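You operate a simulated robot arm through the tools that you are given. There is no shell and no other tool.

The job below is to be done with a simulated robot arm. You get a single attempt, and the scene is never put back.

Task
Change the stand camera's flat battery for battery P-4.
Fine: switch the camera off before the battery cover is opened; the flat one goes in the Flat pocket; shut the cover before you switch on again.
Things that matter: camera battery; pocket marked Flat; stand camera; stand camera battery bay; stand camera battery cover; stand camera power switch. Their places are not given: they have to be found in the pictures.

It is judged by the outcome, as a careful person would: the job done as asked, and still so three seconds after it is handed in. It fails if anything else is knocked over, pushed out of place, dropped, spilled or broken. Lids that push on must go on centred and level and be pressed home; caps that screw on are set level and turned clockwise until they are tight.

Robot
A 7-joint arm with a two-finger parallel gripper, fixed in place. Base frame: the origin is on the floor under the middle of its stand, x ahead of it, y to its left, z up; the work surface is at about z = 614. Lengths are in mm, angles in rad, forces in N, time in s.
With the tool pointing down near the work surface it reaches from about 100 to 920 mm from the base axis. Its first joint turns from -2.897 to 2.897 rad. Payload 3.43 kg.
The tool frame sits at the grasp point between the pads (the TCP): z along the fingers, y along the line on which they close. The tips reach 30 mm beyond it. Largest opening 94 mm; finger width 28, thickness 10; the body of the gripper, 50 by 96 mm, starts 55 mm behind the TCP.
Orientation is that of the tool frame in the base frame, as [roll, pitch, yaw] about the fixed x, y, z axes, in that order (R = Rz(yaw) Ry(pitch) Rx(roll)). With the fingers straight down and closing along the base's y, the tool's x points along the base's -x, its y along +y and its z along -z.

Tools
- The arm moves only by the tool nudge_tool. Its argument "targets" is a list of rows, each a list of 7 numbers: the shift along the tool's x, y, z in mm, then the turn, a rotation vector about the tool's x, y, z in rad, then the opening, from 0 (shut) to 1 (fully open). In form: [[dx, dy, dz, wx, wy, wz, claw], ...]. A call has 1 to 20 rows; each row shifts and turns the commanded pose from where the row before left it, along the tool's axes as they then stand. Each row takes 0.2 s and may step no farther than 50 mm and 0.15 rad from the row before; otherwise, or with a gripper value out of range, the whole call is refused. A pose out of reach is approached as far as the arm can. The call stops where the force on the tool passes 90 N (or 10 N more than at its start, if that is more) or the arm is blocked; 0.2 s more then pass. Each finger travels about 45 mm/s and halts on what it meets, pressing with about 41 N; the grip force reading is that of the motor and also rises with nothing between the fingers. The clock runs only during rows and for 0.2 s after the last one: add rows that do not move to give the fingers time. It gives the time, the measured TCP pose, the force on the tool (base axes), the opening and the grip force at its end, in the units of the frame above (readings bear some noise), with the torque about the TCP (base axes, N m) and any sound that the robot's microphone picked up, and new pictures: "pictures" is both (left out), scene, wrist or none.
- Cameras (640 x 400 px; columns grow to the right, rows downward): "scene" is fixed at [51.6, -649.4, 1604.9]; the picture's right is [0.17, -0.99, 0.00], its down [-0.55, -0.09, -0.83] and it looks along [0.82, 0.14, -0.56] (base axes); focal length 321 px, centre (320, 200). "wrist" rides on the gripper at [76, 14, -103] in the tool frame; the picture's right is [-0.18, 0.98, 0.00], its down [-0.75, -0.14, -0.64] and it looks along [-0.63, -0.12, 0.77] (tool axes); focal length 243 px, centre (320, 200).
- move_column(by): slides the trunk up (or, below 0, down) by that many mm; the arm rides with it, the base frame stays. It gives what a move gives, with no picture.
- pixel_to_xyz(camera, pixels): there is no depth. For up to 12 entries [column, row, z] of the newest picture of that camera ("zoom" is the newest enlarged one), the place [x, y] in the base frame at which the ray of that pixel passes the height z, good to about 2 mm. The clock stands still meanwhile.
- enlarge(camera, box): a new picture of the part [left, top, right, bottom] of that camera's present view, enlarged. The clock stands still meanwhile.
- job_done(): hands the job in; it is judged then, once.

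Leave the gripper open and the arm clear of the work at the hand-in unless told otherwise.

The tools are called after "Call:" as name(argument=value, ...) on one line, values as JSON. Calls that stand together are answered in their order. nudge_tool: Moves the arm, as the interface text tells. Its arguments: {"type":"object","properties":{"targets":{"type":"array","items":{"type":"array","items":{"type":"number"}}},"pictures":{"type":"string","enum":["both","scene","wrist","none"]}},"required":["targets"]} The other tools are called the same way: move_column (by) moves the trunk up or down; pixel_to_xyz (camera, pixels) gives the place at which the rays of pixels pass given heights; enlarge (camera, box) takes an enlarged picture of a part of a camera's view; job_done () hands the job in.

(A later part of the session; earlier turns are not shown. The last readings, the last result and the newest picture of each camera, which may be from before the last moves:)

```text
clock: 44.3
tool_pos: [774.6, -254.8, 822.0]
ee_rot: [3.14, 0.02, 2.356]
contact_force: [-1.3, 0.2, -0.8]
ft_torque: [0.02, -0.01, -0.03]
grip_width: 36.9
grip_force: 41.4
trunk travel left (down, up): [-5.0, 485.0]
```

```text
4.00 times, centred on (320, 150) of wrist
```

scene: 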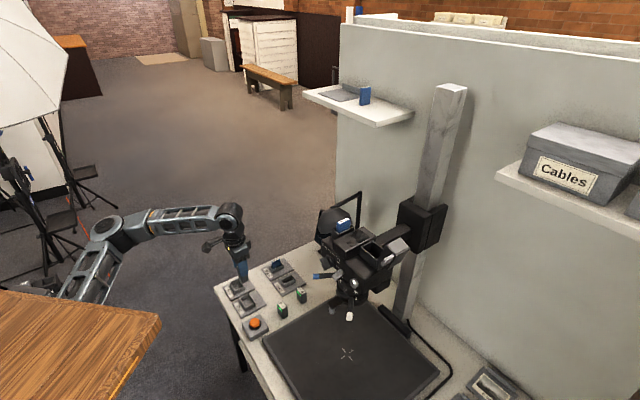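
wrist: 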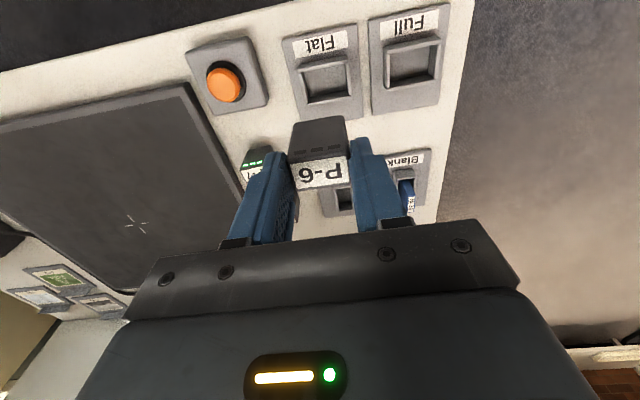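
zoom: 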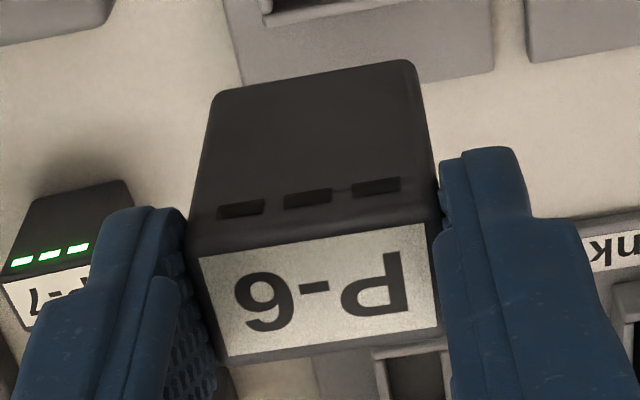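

Both cameras agree on the held battery, so the disagreement is most likely because the pocket rim is lower than I assumed (z≈632 makes both views meet at s≈375, f≈-729). I'll move there and lower to leave about 25 mm, then compare battery and pocket directly in the pictures.

Call:
nudge_tool(targets=[[-1, 6.5, 0, 0, 0, 0, 0.3], [0, 0, 30, 0, 0, 0, 0.3], [0, 0, 30, 0, 0, 0, 0.3], [0, 0, 25, 0, 0, 0, 0.3], [0, 0, 0, 0, 0, 0, 0.3]], pictures="both")

Call:
enlarge(camera="wrist", box=[260, 60, 380, 180])

Call:
enlarge(camera="scene", box=[225, 265, 270, 315])

```text
clock: 45.5
tool_pos: [781.6, -250.9, 734.3]
ee_rot: [3.141, 0.017, 2.356]
contact_force: [0.3, 0.4, -1.3]
ft_torque: [-0.04, 0.0, 0.0]
grip_width: 37.2
grip_force: 41.0
trunk travel left (down, up): [-5.0, 485.0]
```

scene: 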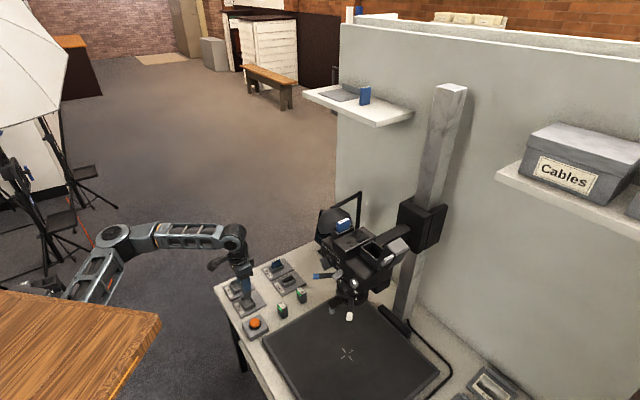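
wrist: 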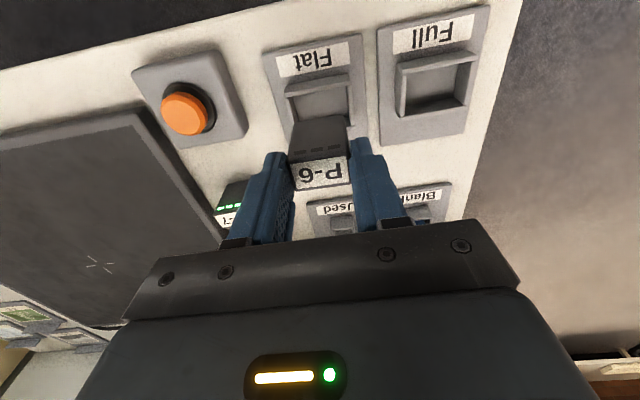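

```text
3.33 times, centred on (320, 120) of wrist
```

zoom: 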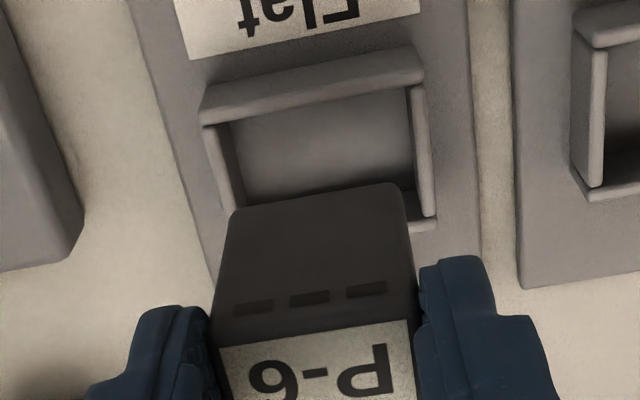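

```text
8.00 times, centred on (248, 290) of scene
```

zoom: 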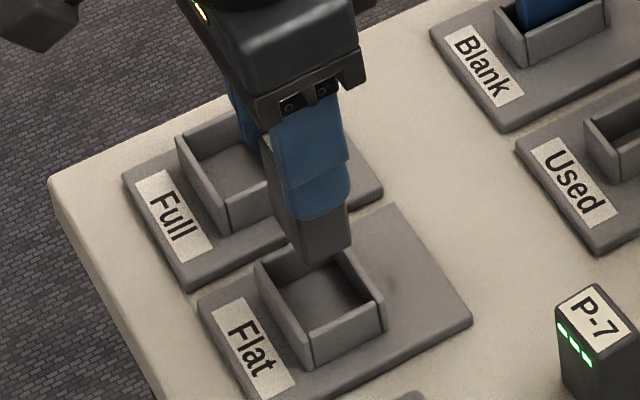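

Laterally the battery looks centred over the pocket. Lowering another ~18 mm and rechecking.

Call:
nudge_tool(targets=[[0, 0, 9, 0, 0, 0, 0.3], [0, 0, 9, 0, 0, 0, 0.3], [0, 0, 0, 0, 0, 0, 0.3]], pictures="both")

Call:
enlarge(camera="wrist", box=[260, 60, 380, 180])

Call:
enlarge(camera="scene", box=[228, 275, 268, 315])

```text
clock: 46.3
tool_pos: [780.9, -251.8, 718.0]
ee_rot: [-3.141, 0.019, 2.355]
contact_force: [-0.1, 0.5, 0.5]
ft_torque: [-0.02, 0.01, -0.03]
grip_width: 36.9
grip_force: 40.7
trunk travel left (down, up): [-5.0, 485.0]
```

scene: 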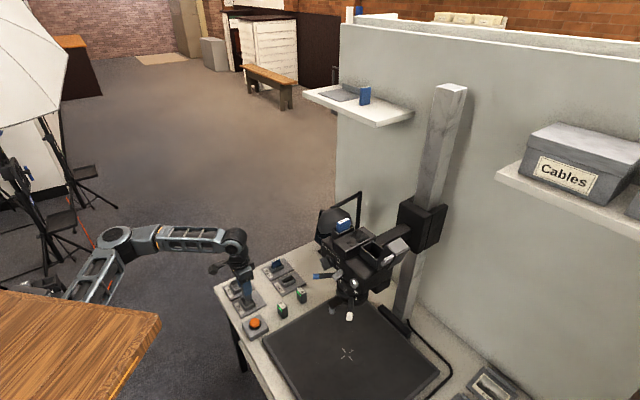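
wrist: 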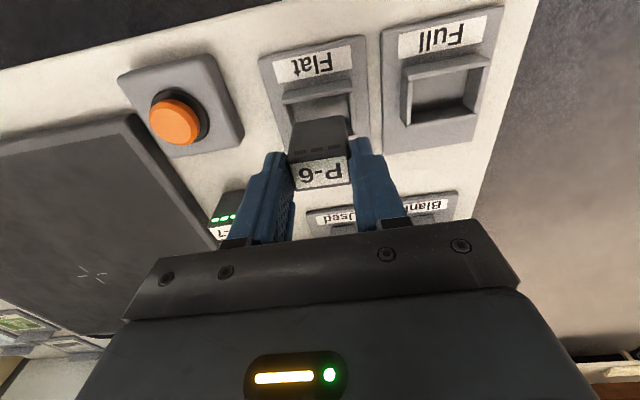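

```text
3.33 times, centred on (320, 120) of wrist
```

zoom: 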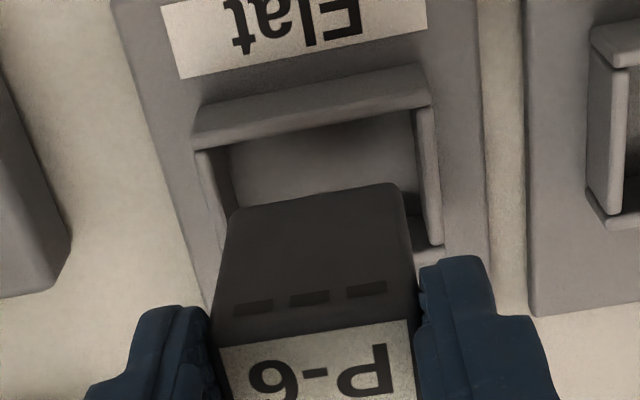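

```text
10.00 times, centred on (248, 295) of scene
```

zoom: 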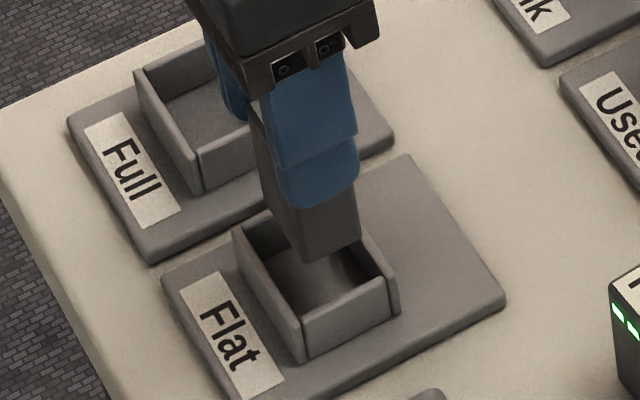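

There is about 5 mm of room on every side. Lowering into the pocket step by step, watching the force.

Call:
nudge_tool(targets=[[0.5, 0, 6, 0, 0, 0, 0.3], [0.5, 0, 6, 0, 0, 0, 0.3], [0, 0, 6, 0, 0, 0, 0.3]], pictures="both")

Call:
enlarge(camera="wrist", box=[260, 60, 380, 180])

Call:
enlarge(camera="scene", box=[228, 275, 268, 315])

```text
clock: 47.1
tool_pos: [779.9, -251.2, 699.0]
ee_rot: [-3.14, 0.019, 2.356]
contact_force: [0.5, 0.3, -0.8]
ft_torque: [0.03, -0.02, -0.01]
grip_width: 37.0
grip_force: 41.2
trunk travel left (down, up): [-5.0, 485.0]
```

scene: 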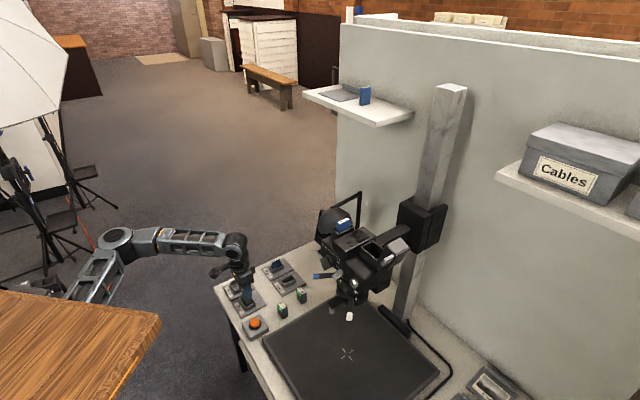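
wrist: 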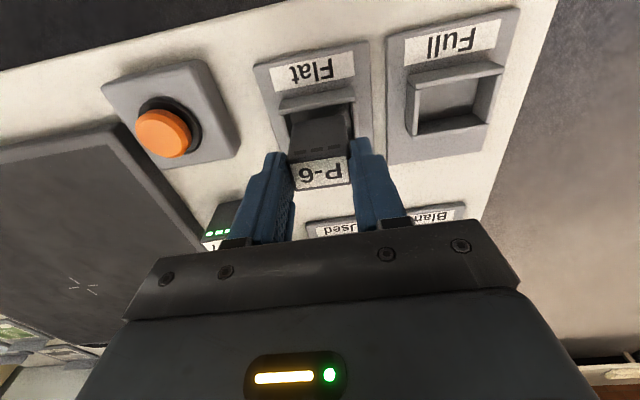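

```text
3.33 times, centred on (320, 120) of wrist
```

zoom: 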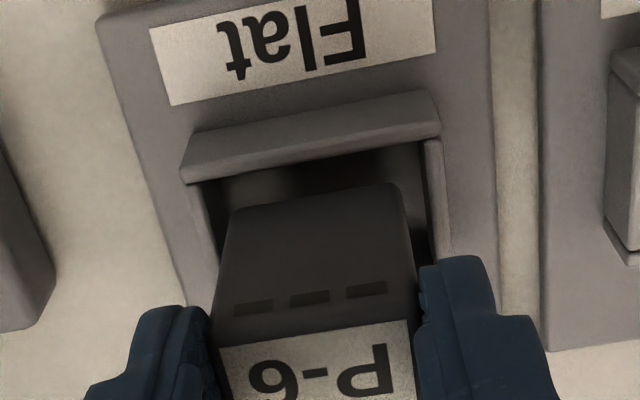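

```text
10.00 times, centred on (248, 295) of scene
```

zoom: 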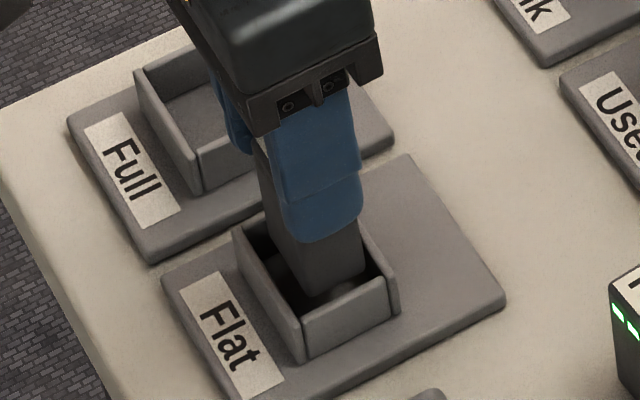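

The battery is inside the pocket walls. Continuing slowly to the floor.

Call:
nudge_tool(targets=[[0, 0, 3, 0, 0, 0, 0.3], [0, 0, 3, 0, 0, 0, 0.3], [0, 0, 2, 0, 0, 0, 0.3]], pictures="none")

```text
clock: 47.9
tool_pos: [780.8, -252.5, 692.1]
ee_rot: [-3.141, 0.021, 2.356]
contact_force: [0.0, 1.0, -1.5]
ft_torque: [0.03, 0.04, 0.03]
grip_width: 37.1
grip_force: 41.1
trunk travel left (down, up): [-5.0, 485.0]
```

Call:
nudge_tool(targets=[[0, 0, 2, 0, 0, 0, 0.3], [0, 0, 2, 0, 0, 0, 0.3]], pictures="none")

```text
clock: 48.5
tool_pos: [780.9, -251.2, 689.4]
ee_rot: [-3.141, 0.018, 2.355]
contact_force: [-0.4, 0.1, -1.4]
ft_torque: [0.01, -0.02, -0.01]
grip_width: 36.8
grip_force: 40.9
trunk travel left (down, up): [-5.0, 485.0]
```

Call:
nudge_tool(targets=[[0, 0, 2, 0, 0, 0, 0.3], [0, 0, 2, 0, 0, 0, 0.3]], pictures="none")

```text
clock: 49.1
tool_pos: [781.2, -252.1, 683.2]
ee_rot: [-3.141, 0.019, 2.355]
contact_force: [0.2, -0.1, -1.5]
ft_torque: [-0.01, -0.01, 0.0]
grip_width: 37.0
grip_force: 41.4
trunk travel left (down, up): [-5.0, 485.0]
```

Call:
nudge_tool(targets=[[0, 0, 1.5, 0, 0, 0, 0.3], [0, 0, 1.5, 0, 0, 0, 0.3]], pictures="both")

Call:
enlarge(camera="wrist", box=[260, 60, 380, 180])

Call:
enlarge(camera="scene", box=[228, 275, 268, 315])

```text
clock: 49.7
tool_pos: [781.2, -251.9, 680.8]
ee_rot: [-3.141, 0.021, 2.356]
contact_force: [0.4, 0.7, -0.5]
ft_torque: [-0.01, 0.0, 0.01]
grip_width: 37.1
grip_force: 40.7
trunk travel left (down, up): [-5.0, 485.0]
```

scene: 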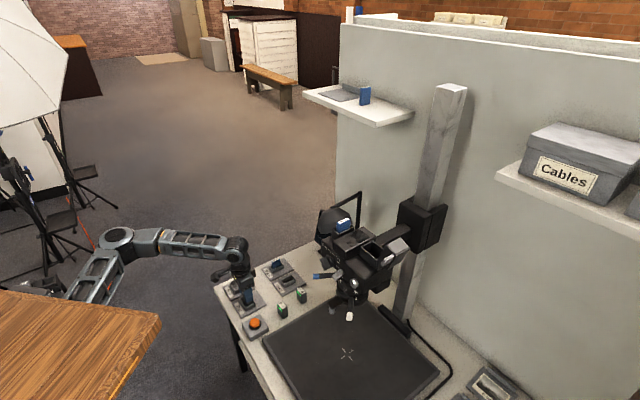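
wrist: 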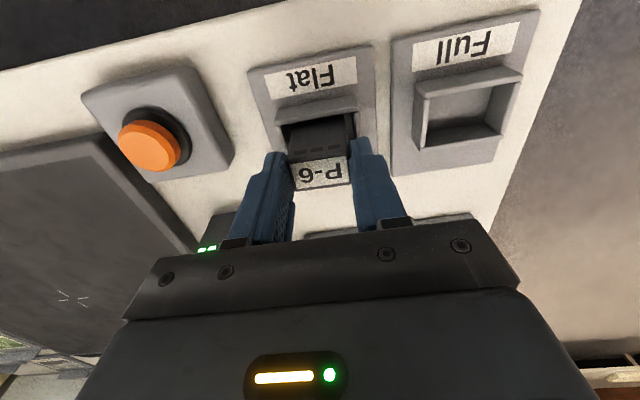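

```text
3.33 times, centred on (320, 120) of wrist
```

zoom: 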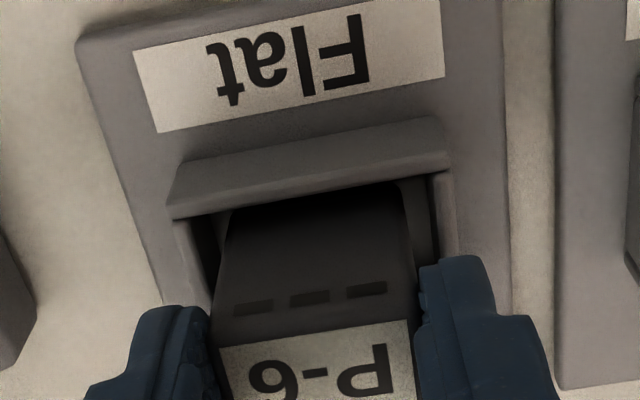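

```text
10.00 times, centred on (248, 295) of scene
```

zoom: 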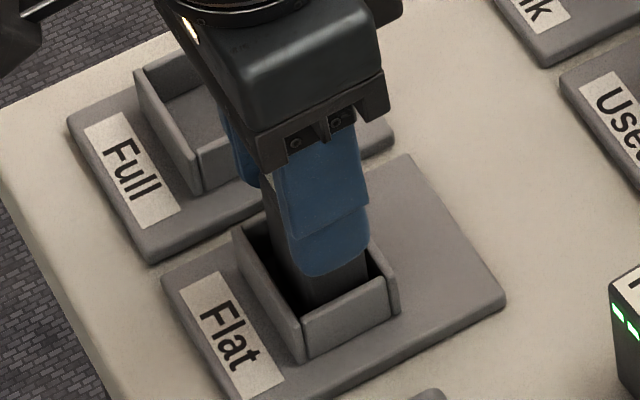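

Still no floor contact at TCP z=681; consistent with the bench being a bit lower than nominal. Continuing down in small steps.

Call:
nudge_tool(targets=[[0, 0, 1.5, 0, 0, 0, 0.3], [0, 0, 1.5, 0, 0, 0, 0.3]], pictures="none")

```text
clock: 50.3
tool_pos: [781.6, -251.6, 679.2]
ee_rot: [-3.14, 0.022, 2.356]
contact_force: [-0.9, 2.2, 9.8]
ft_torque: [0.05, 0.25, -0.02]
grip_width: 37.1
grip_force: 40.5
trunk travel left (down, up): [-5.0, 485.0]
```

Contact, about 10 N, at z≈679: the battery appears to be on the pocket floor. Checking the pictures before release.

Call:
nudge_tool(targets=[[0, 0, 0, 0, 0, 0, 0.3]], pictures="both")

Call:
enlarge(camera="wrist", box=[260, 60, 380, 180])

Call:
enlarge(camera="scene", box=[232, 275, 268, 313])

```text
clock: 50.7
tool_pos: [781.2, -252.0, 679.1]
ee_rot: [-3.141, 0.022, 2.357]
contact_force: [-0.8, 2.8, 14.7]
ft_torque: [-0.1, 0.28, -0.03]
grip_width: 36.7
grip_force: 41.0
trunk travel left (down, up): [-5.0, 485.0]
```

scene: 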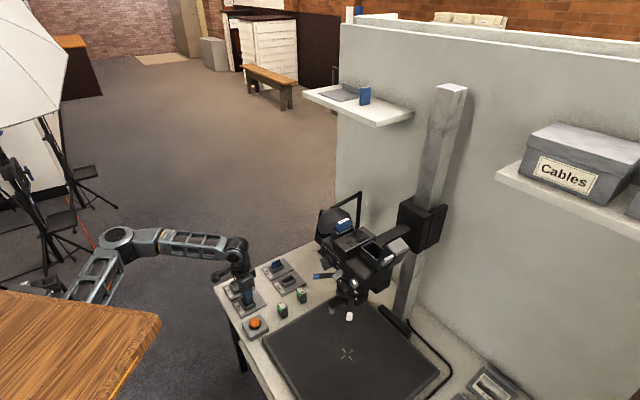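
wrist: 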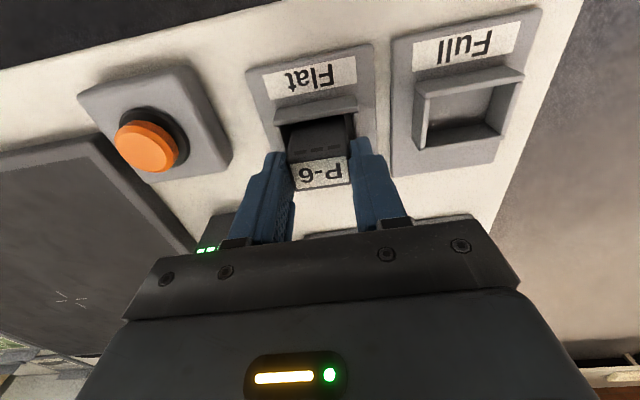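

```text
3.33 times, centred on (320, 120) of wrist
```

zoom: 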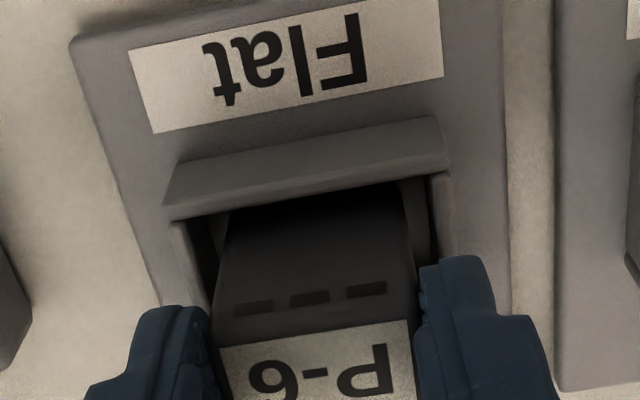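

```text
10.53 times, centred on (250, 294) of scene
```

zoom: 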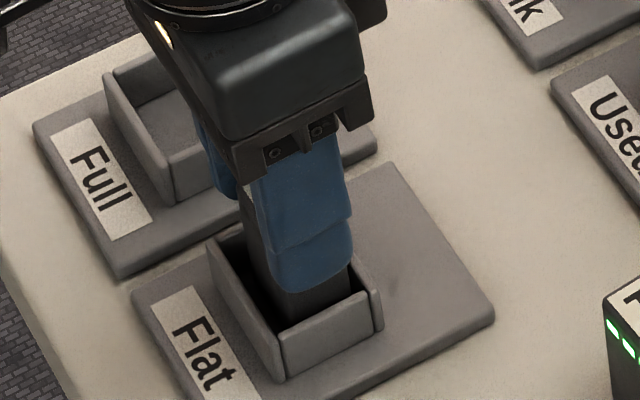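

P-6 stands on the pocket floor. Releasing and lifting straight up.

Call:
nudge_tool(targets=[[0, 0, -1, 0, 0, 0, 0.42], [0, 0, 0, 0, 0, 0, 0.5], [0, 0, 0, 0, 0, 0, 0.5], [0, 0, -20, 0, 0, 0, 0.5], [0, 0, -40, 0, 0, 0, 0.5], [0, 0, -40, 0, 0, 0, 0.5]], pictures="both")

Call:
enlarge(camera="wrist", box=[240, 20, 400, 180])

Call:
enlarge(camera="scene", box=[225, 265, 320, 325])

```text
clock: 52.1
tool_pos: [780.1, -251.1, 778.9]
ee_rot: [3.141, 0.019, 2.356]
contact_force: [0.9, 0.3, -0.2]
ft_torque: [-0.03, 0.01, 0.03]
grip_width: 47.0
grip_force: 0.0
trunk travel left (down, up): [-5.0, 485.0]
```

scene: 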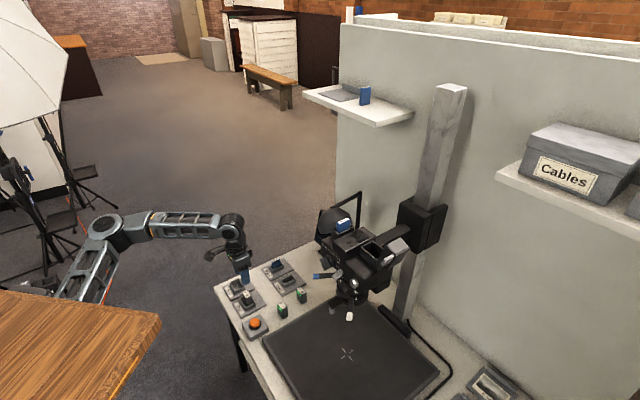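
wrist: 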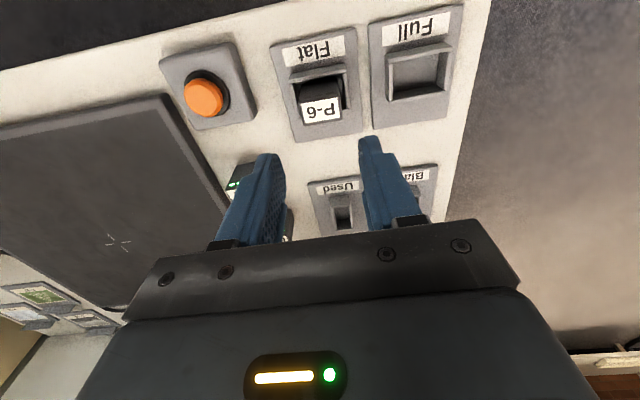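

```text
2.50 times, centred on (320, 100) of wrist
```

zoom: 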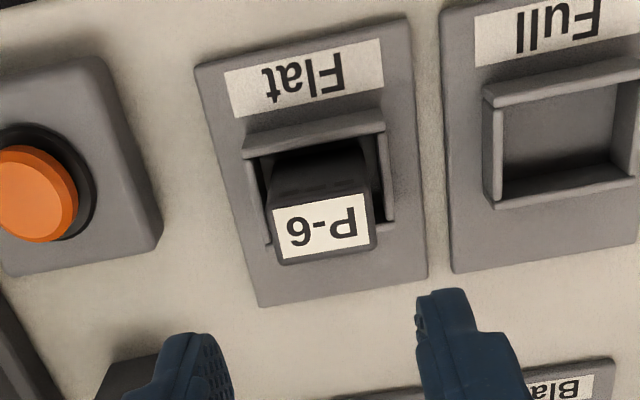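

```text
6.67 times, centred on (272, 295) of scene
```

zoom: 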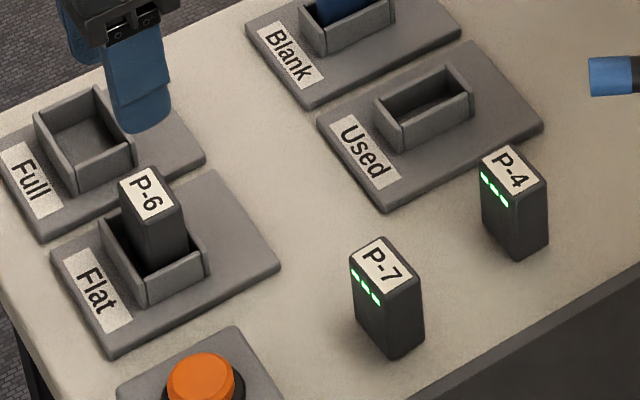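

P-6 is in the Flat pocket. Since I know exactly where P-6 was released, I'll use it to calibrate the scene reading for P-4.

Call:
enlarge(camera="scene", box=[232, 282, 264, 312])

Call:
enlarge(camera="scene", box=[286, 278, 318, 308])

```text
13.33 times, centred on (248, 297) of scene
```

zoom: 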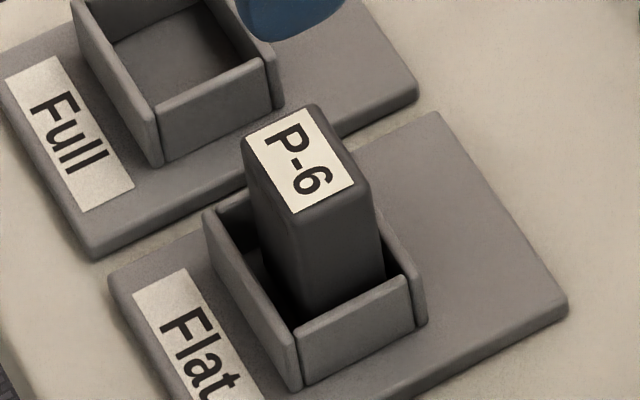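

```text
13.33 times, centred on (302, 293) of scene
```

zoom: 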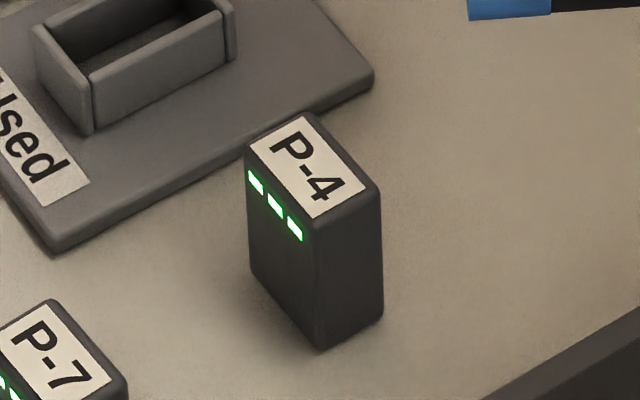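

Call:
pixel_to_xyz(camera="zoom", pixels=[[245, 150, 666], [308, 113, 666], [380, 188, 666], [312, 232, 666], [250, 272, 614], [320, 349, 614], [383, 311, 614]])

Call:
enlarge(camera="scene", box=[232, 282, 264, 312])

Call:
pixel_to_xyz(camera="zoom", pixels=[[243, 142, 666], [315, 105, 666], [370, 183, 666], [302, 226, 666], [108, 278, 621], [440, 112, 621], [568, 310, 621]])

```text
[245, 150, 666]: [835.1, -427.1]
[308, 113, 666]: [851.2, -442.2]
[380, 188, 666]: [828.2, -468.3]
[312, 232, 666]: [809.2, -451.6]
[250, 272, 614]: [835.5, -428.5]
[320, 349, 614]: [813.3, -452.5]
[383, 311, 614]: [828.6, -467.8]
```

```text
13.33 times, centred on (248, 297) of scene
```

zoom: 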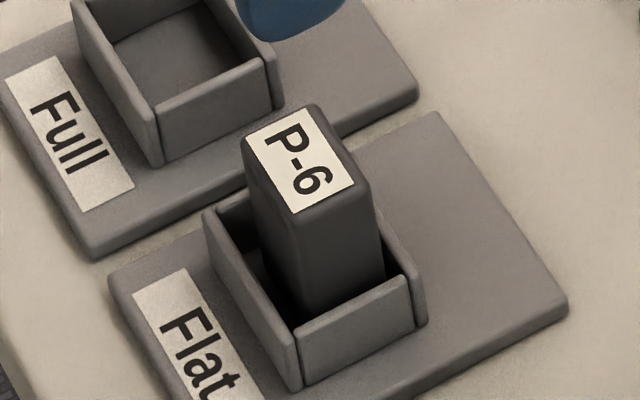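

```text
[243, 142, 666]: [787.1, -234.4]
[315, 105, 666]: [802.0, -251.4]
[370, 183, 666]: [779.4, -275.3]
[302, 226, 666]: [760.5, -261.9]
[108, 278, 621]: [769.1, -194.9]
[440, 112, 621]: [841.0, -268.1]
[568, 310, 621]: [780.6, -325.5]
```

Call:
pixel_to_xyz(camera="wrist", pixels=[[321.2, 111.2, 666], [321.2, 111.2, 652], [270, 42, 621], [366.5, 130, 621], [270, 42, 607], [366.5, 130, 607]])

Call:
enlarge(camera="wrist", box=[260, 30, 370, 150])

```text
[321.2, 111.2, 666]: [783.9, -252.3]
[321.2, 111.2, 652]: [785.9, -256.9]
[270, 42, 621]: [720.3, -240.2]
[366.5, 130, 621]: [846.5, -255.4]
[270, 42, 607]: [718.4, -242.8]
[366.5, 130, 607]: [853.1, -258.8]
```

```text
3.33 times, centred on (315, 90) of wrist
```

zoom: 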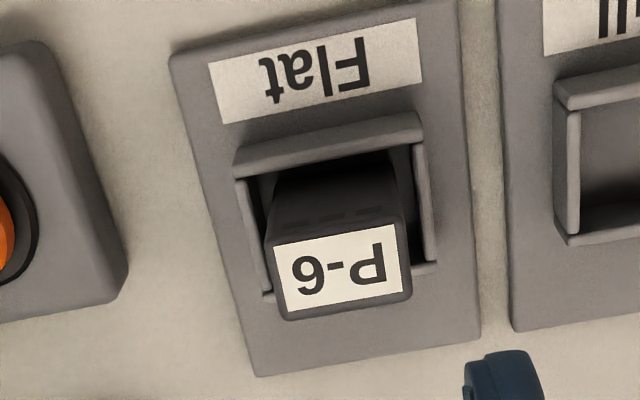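

Calibrated with P-6 (top at z≈666 when standing at bench level), P-4's centre comes out at about (830.5,-444), aligned with the bench axes. I'll open to 47 mm, tilt 0.23 rad outward for reach, and move over towards P-4 at z≈779 (all bench items are below 670).

Call:
nudge_tool(targets=[[0, 0, 0, 0, -0.1155, 0, 0.5], [0, 0, 0, 0, -0.1155, 0, 0.5], [-32.2, -20.2, 8.2, 0, 0, 0, 0.5], [-32.2, -20.2, 8.2, 0, 0, 0, 0.5], [-32.2, -20.2, 8.2, 0, 0, 0, 0.5]], pictures="both")

Call:
enlarge(camera="wrist", box=[230, 60, 430, 230])

```text
clock: 53.3
tool_pos: [808.7, -365.7, 778.8]
ee_rot: [-3.14, 0.252, 2.357]
contact_force: [-0.1, 0.7, -0.2]
ft_torque: [0.0, 0.01, -0.04]
grip_width: 47.1
grip_force: 0.2
trunk travel left (down, up): [-5.0, 485.0]
```

scene: 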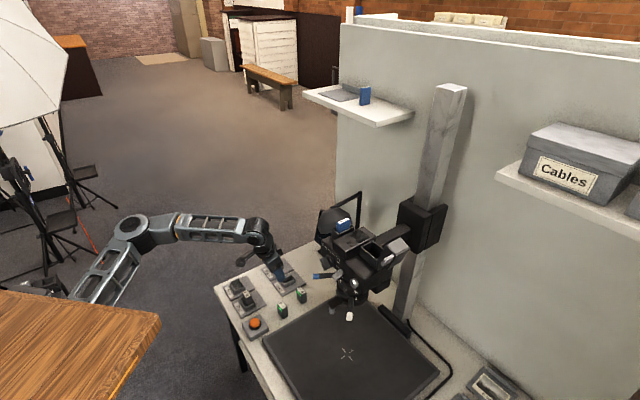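
wrist: 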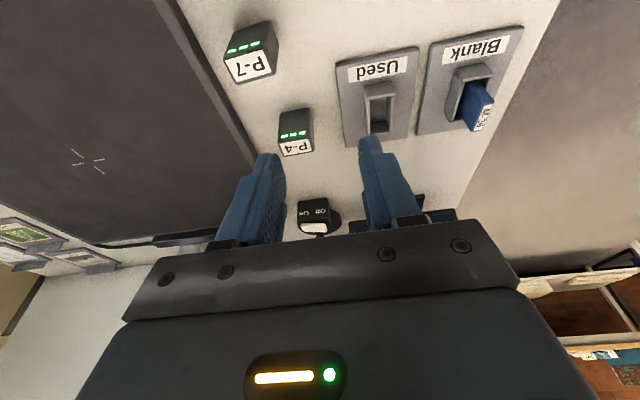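

```text
2.35 times, centred on (330, 145) of wrist
```

zoom: 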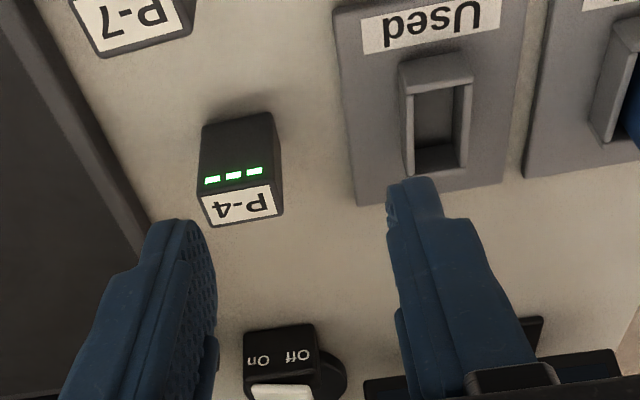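

Call:
pixel_to_xyz(camera="zoom", pixels=[[197, 193, 666], [268, 183, 666], [284, 213, 666], [210, 228, 666], [202, 125, 614], [270, 113, 614]])

```text
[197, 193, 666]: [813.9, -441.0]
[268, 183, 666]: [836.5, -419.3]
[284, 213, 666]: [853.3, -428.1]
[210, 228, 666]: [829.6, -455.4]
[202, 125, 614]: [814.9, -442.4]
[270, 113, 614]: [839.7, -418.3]
```

Call:
nudge_tool(targets=[[-32, -17.5, 8.2, 0, 0, 0, 0.5], [-32, -17.5, 8.2, 0, 0, 0, 0.5]], pictures="both")

Call:
enlarge(camera="wrist", box=[230, 60, 430, 230])

Call:
enlarge(camera="scene", box=[265, 255, 335, 320])

```text
clock: 53.9
tool_pos: [832.2, -434.8, 780.9]
ee_rot: [-3.14, 0.251, 2.358]
contact_force: [-0.1, 0.2, -0.3]
ft_torque: [-0.03, 0.01, 0.0]
grip_width: 46.8
grip_force: 0.0
trunk travel left (down, up): [-5.0, 485.0]
```

scene: 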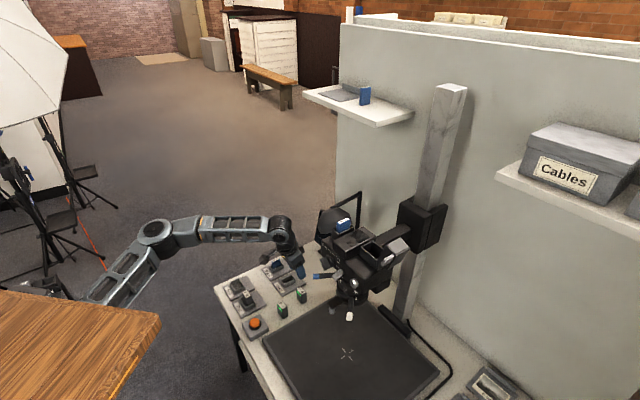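
wrist: 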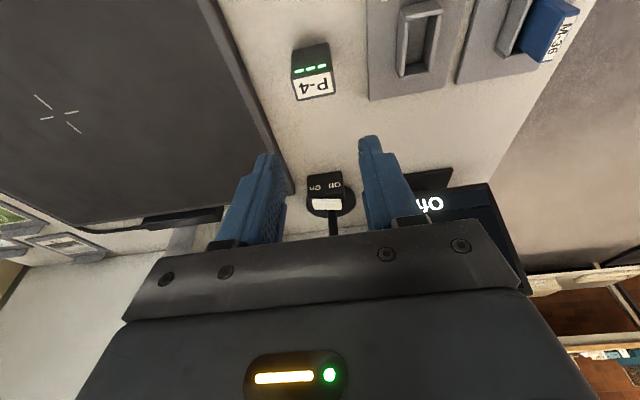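

```text
2.35 times, centred on (330, 145) of wrist
```

zoom: 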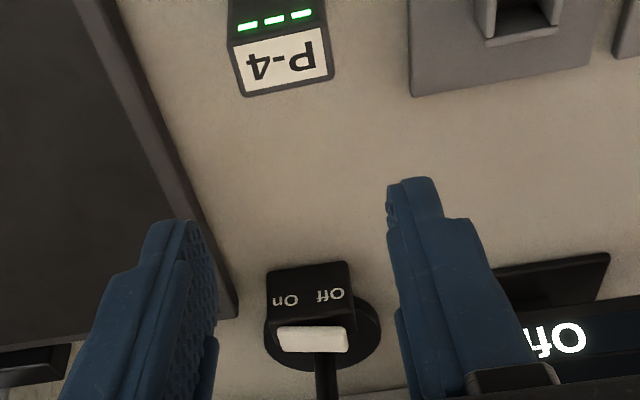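

```text
6.15 times, centred on (300, 288) of scene
```

zoom: 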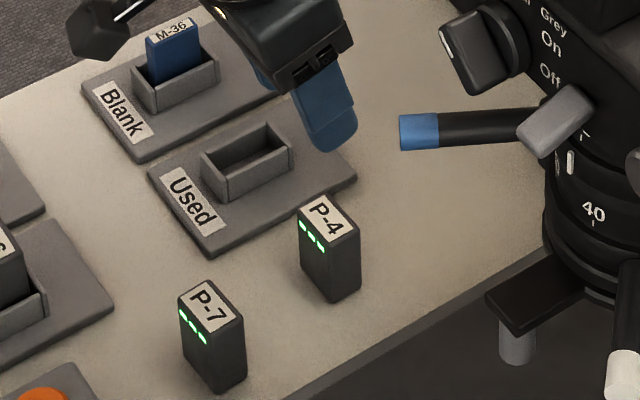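

Call:
pixel_to_xyz(camera="wrist", pixels=[[291, 78.5, 666], [331.5, 70.5, 666], [336, 92, 666], [296.5, 101.5, 666]])

Call:
enlarge(camera="wrist", box=[280, 40, 350, 110])

```text
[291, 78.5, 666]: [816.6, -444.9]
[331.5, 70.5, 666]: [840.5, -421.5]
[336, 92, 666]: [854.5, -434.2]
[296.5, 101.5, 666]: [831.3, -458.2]
```

```text
5.71 times, centred on (315, 75) of wrist
```

zoom: 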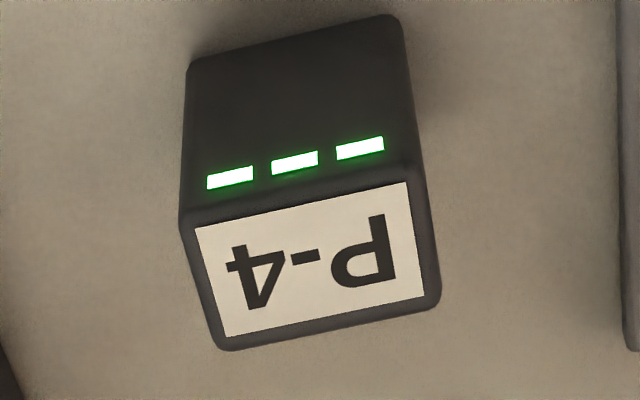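

P-4 reads as centred near (834,-439) with the yaw matching. Descending to z≈720 and checking finger symmetry.

Call:
nudge_tool(targets=[[7.4, -1.5, 29, 0, 0, 0, 0.5], [7.4, -1.5, 29, 0, 0, 0, 0.5]], pictures="both")

Call:
enlarge(camera="wrist", box=[230, 60, 410, 240])

Call:
enlarge(camera="scene", box=[275, 265, 330, 315])

```text
clock: 54.5
tool_pos: [828.1, -436.6, 718.4]
ee_rot: [-3.14, 0.25, 2.356]
contact_force: [-0.4, 1.1, -0.1]
ft_torque: [-0.03, -0.02, 0.02]
grip_width: 47.1
grip_force: 0.0
trunk travel left (down, up): [-5.0, 485.0]
```

scene: 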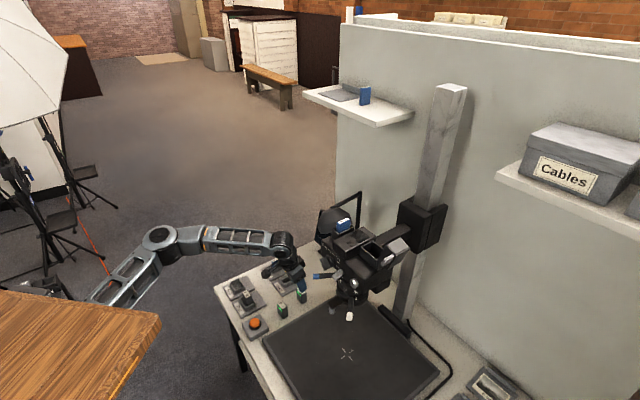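
wrist: 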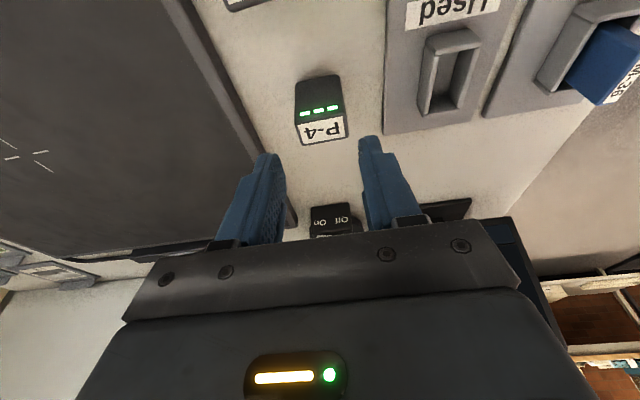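

```text
2.22 times, centred on (320, 150) of wrist
```

zoom: 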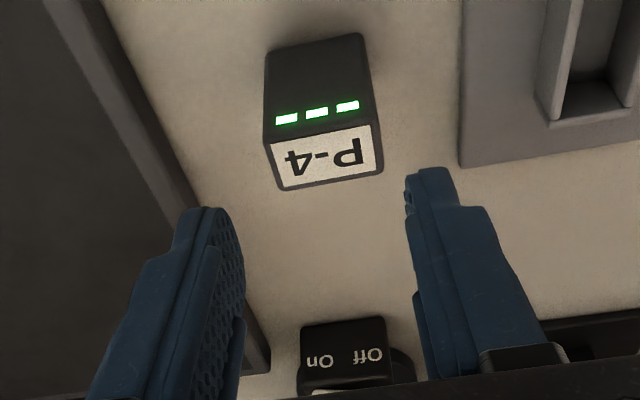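

```text
8.00 times, centred on (302, 290) of scene
```

zoom: 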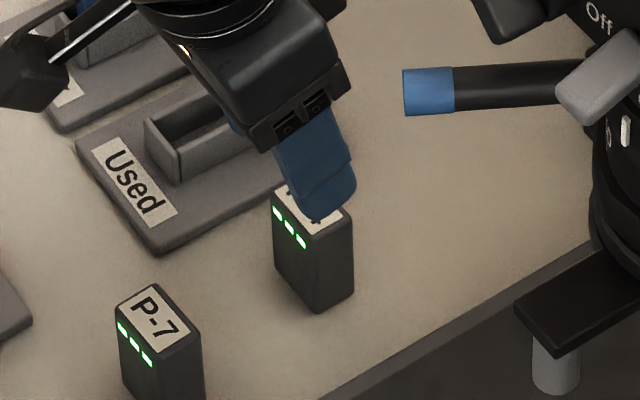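

Call:
pixel_to_xyz(camera="wrist", pixels=[[294, 121.6, 666], [342.5, 112.6, 666], [348.8, 136.5, 666], [301.1, 145.5, 666]])

```text
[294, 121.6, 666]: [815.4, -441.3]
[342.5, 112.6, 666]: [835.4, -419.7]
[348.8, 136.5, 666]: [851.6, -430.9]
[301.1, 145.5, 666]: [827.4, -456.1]
```

Call:
nudge_tool(targets=[[2.5, 1.5, 9.7, 0, 0, 0, 0.5], [2.5, 0, 9.7, 0, 0, 0, 0.5]], pictures="both")

Call:
enlarge(camera="wrist", box=[230, 60, 410, 240])

Call:
enlarge(camera="scene", box=[275, 265, 330, 315])

```text
clock: 55.1
tool_pos: [829.2, -436.0, 699.4]
ee_rot: [3.141, 0.251, 2.355]
contact_force: [0.5, 0.3, 0.4]
ft_torque: [-0.01, 0.02, 0.04]
grip_width: 46.9
grip_force: 0.1
trunk travel left (down, up): [-5.0, 485.0]
```

scene: 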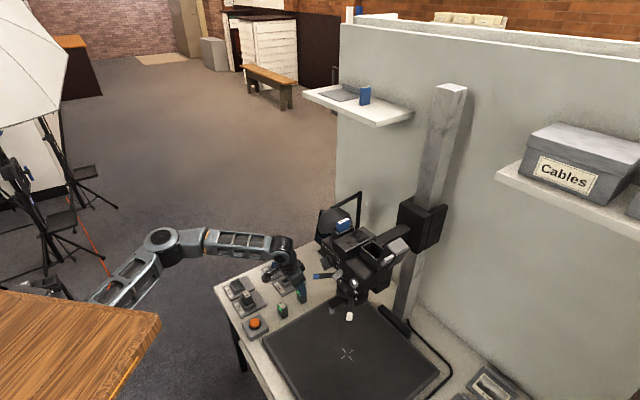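
wrist: 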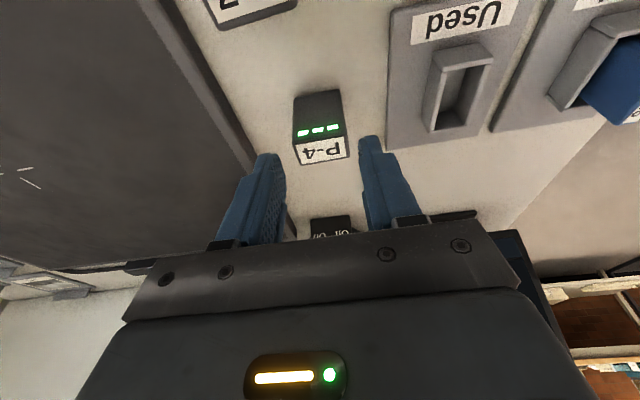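

```text
2.22 times, centred on (320, 150) of wrist
```

zoom: 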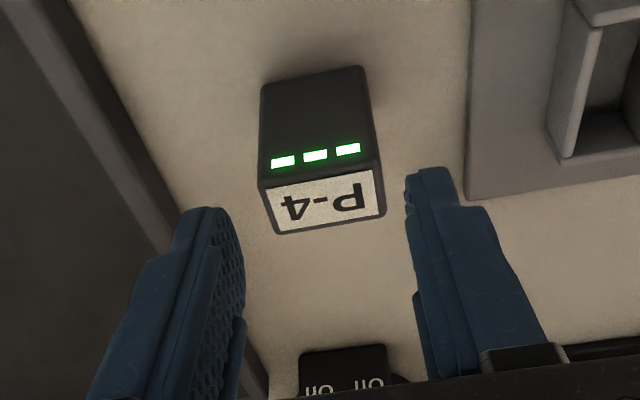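

```text
8.00 times, centred on (302, 290) of scene
```

zoom: 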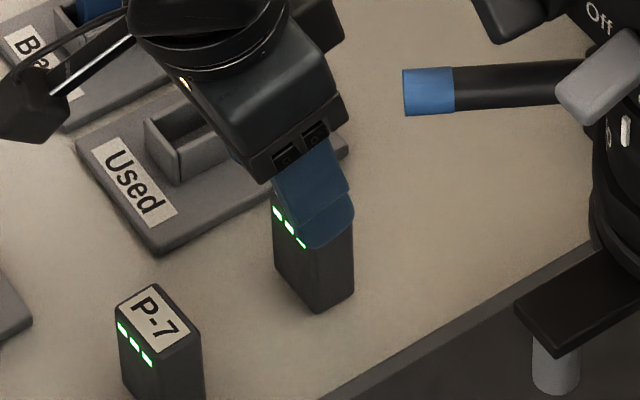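

Centred between the fingers. Descending the last ~18 mm.

Call:
nudge_tool(targets=[[1.5, 0.3, 5.8, 0, 0, 0, 0.5], [1.5, 0, 5.8, 0, 0, 0, 0.5], [1.5, 0, 5.8, 0, 0, 0, 0.5], [0, 0, 0, 0, 0, 0, 0.5]], pictures="both")

Call:
enlarge(camera="wrist", box=[230, 60, 410, 240])

Call:
enlarge(camera="scene", box=[280, 270, 325, 315])

```text
clock: 56.1
tool_pos: [829.5, -434.7, 681.2]
ee_rot: [-3.141, 0.251, 2.357]
contact_force: [0.2, 1.0, -0.6]
ft_torque: [0.01, -0.01, 0.0]
grip_width: 47.0
grip_force: 0.1
trunk travel left (down, up): [-5.0, 485.0]
```

scene: 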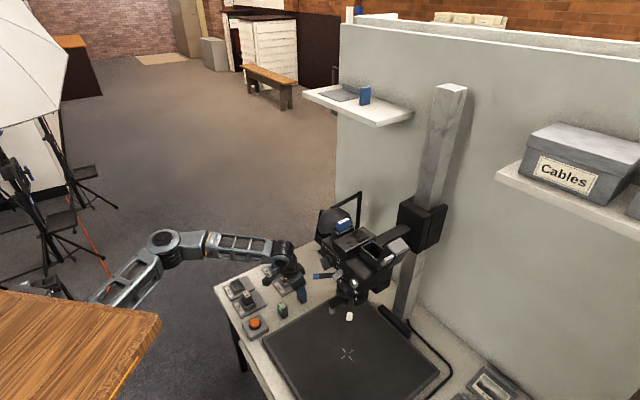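
wrist: 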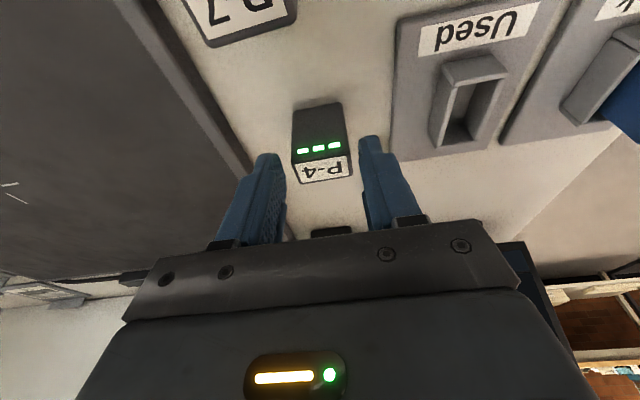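

```text
2.22 times, centred on (320, 150) of wrist
```

zoom: 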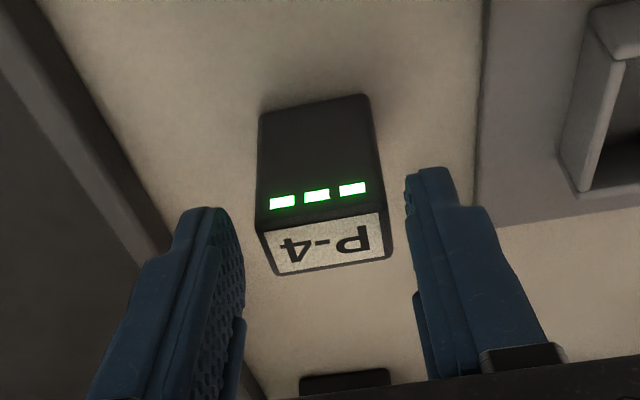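

```text
8.89 times, centred on (302, 292) of scene
```

zoom: 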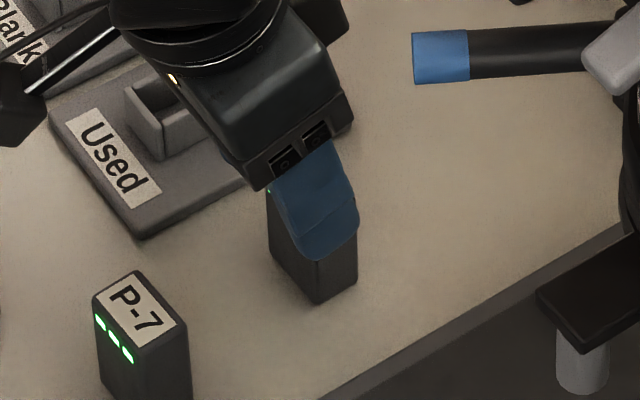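

Good placement: about 14 mm of pad overlap at the top of P-4. Closing the grip.

Call:
nudge_tool(targets=[[0, 0, 0, 0, 0, 0, 0.42], [0, 0, 0, 0, 0, 0, 0.3], [0, 0, 0, 0, 0, 0, 0.3], [0, 0, 0, 0, 0, 0, 0.3]], pictures="both")

Call:
enlarge(camera="wrist", box=[230, 60, 410, 240])

Call:
enlarge(camera="scene", box=[280, 270, 325, 315])

```text
clock: 57.1
tool_pos: [828.7, -435.5, 681.1]
ee_rot: [3.141, 0.251, 2.356]
contact_force: [0.2, 0.6, -0.2]
ft_torque: [-0.01, 0.02, -0.02]
grip_width: 37.1
grip_force: 40.9
trunk travel left (down, up): [-5.0, 485.0]
```

scene: 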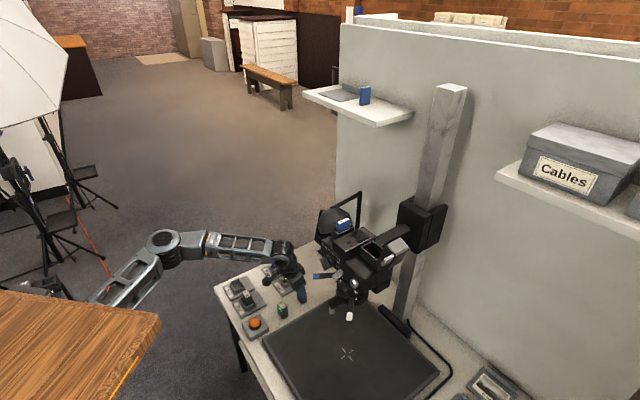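
wrist: 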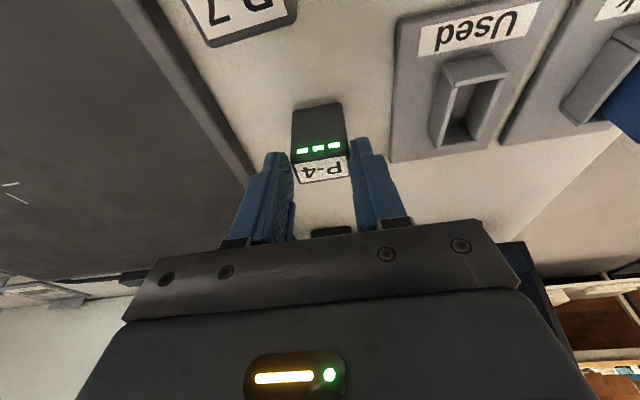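

```text
2.22 times, centred on (320, 150) of wrist
```

zoom: 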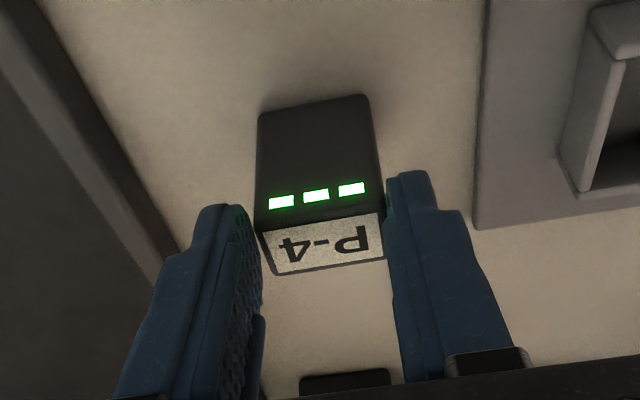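

```text
8.89 times, centred on (302, 292) of scene
```

zoom: 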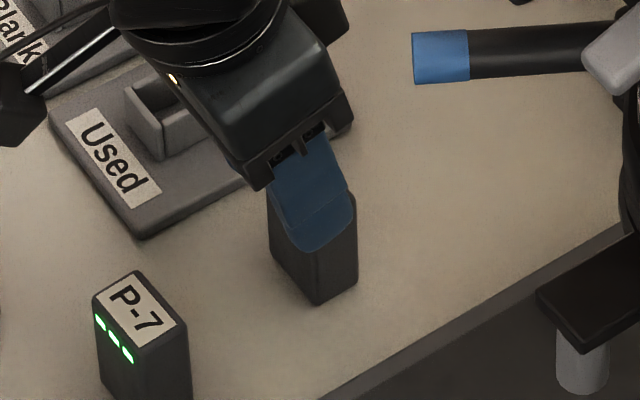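

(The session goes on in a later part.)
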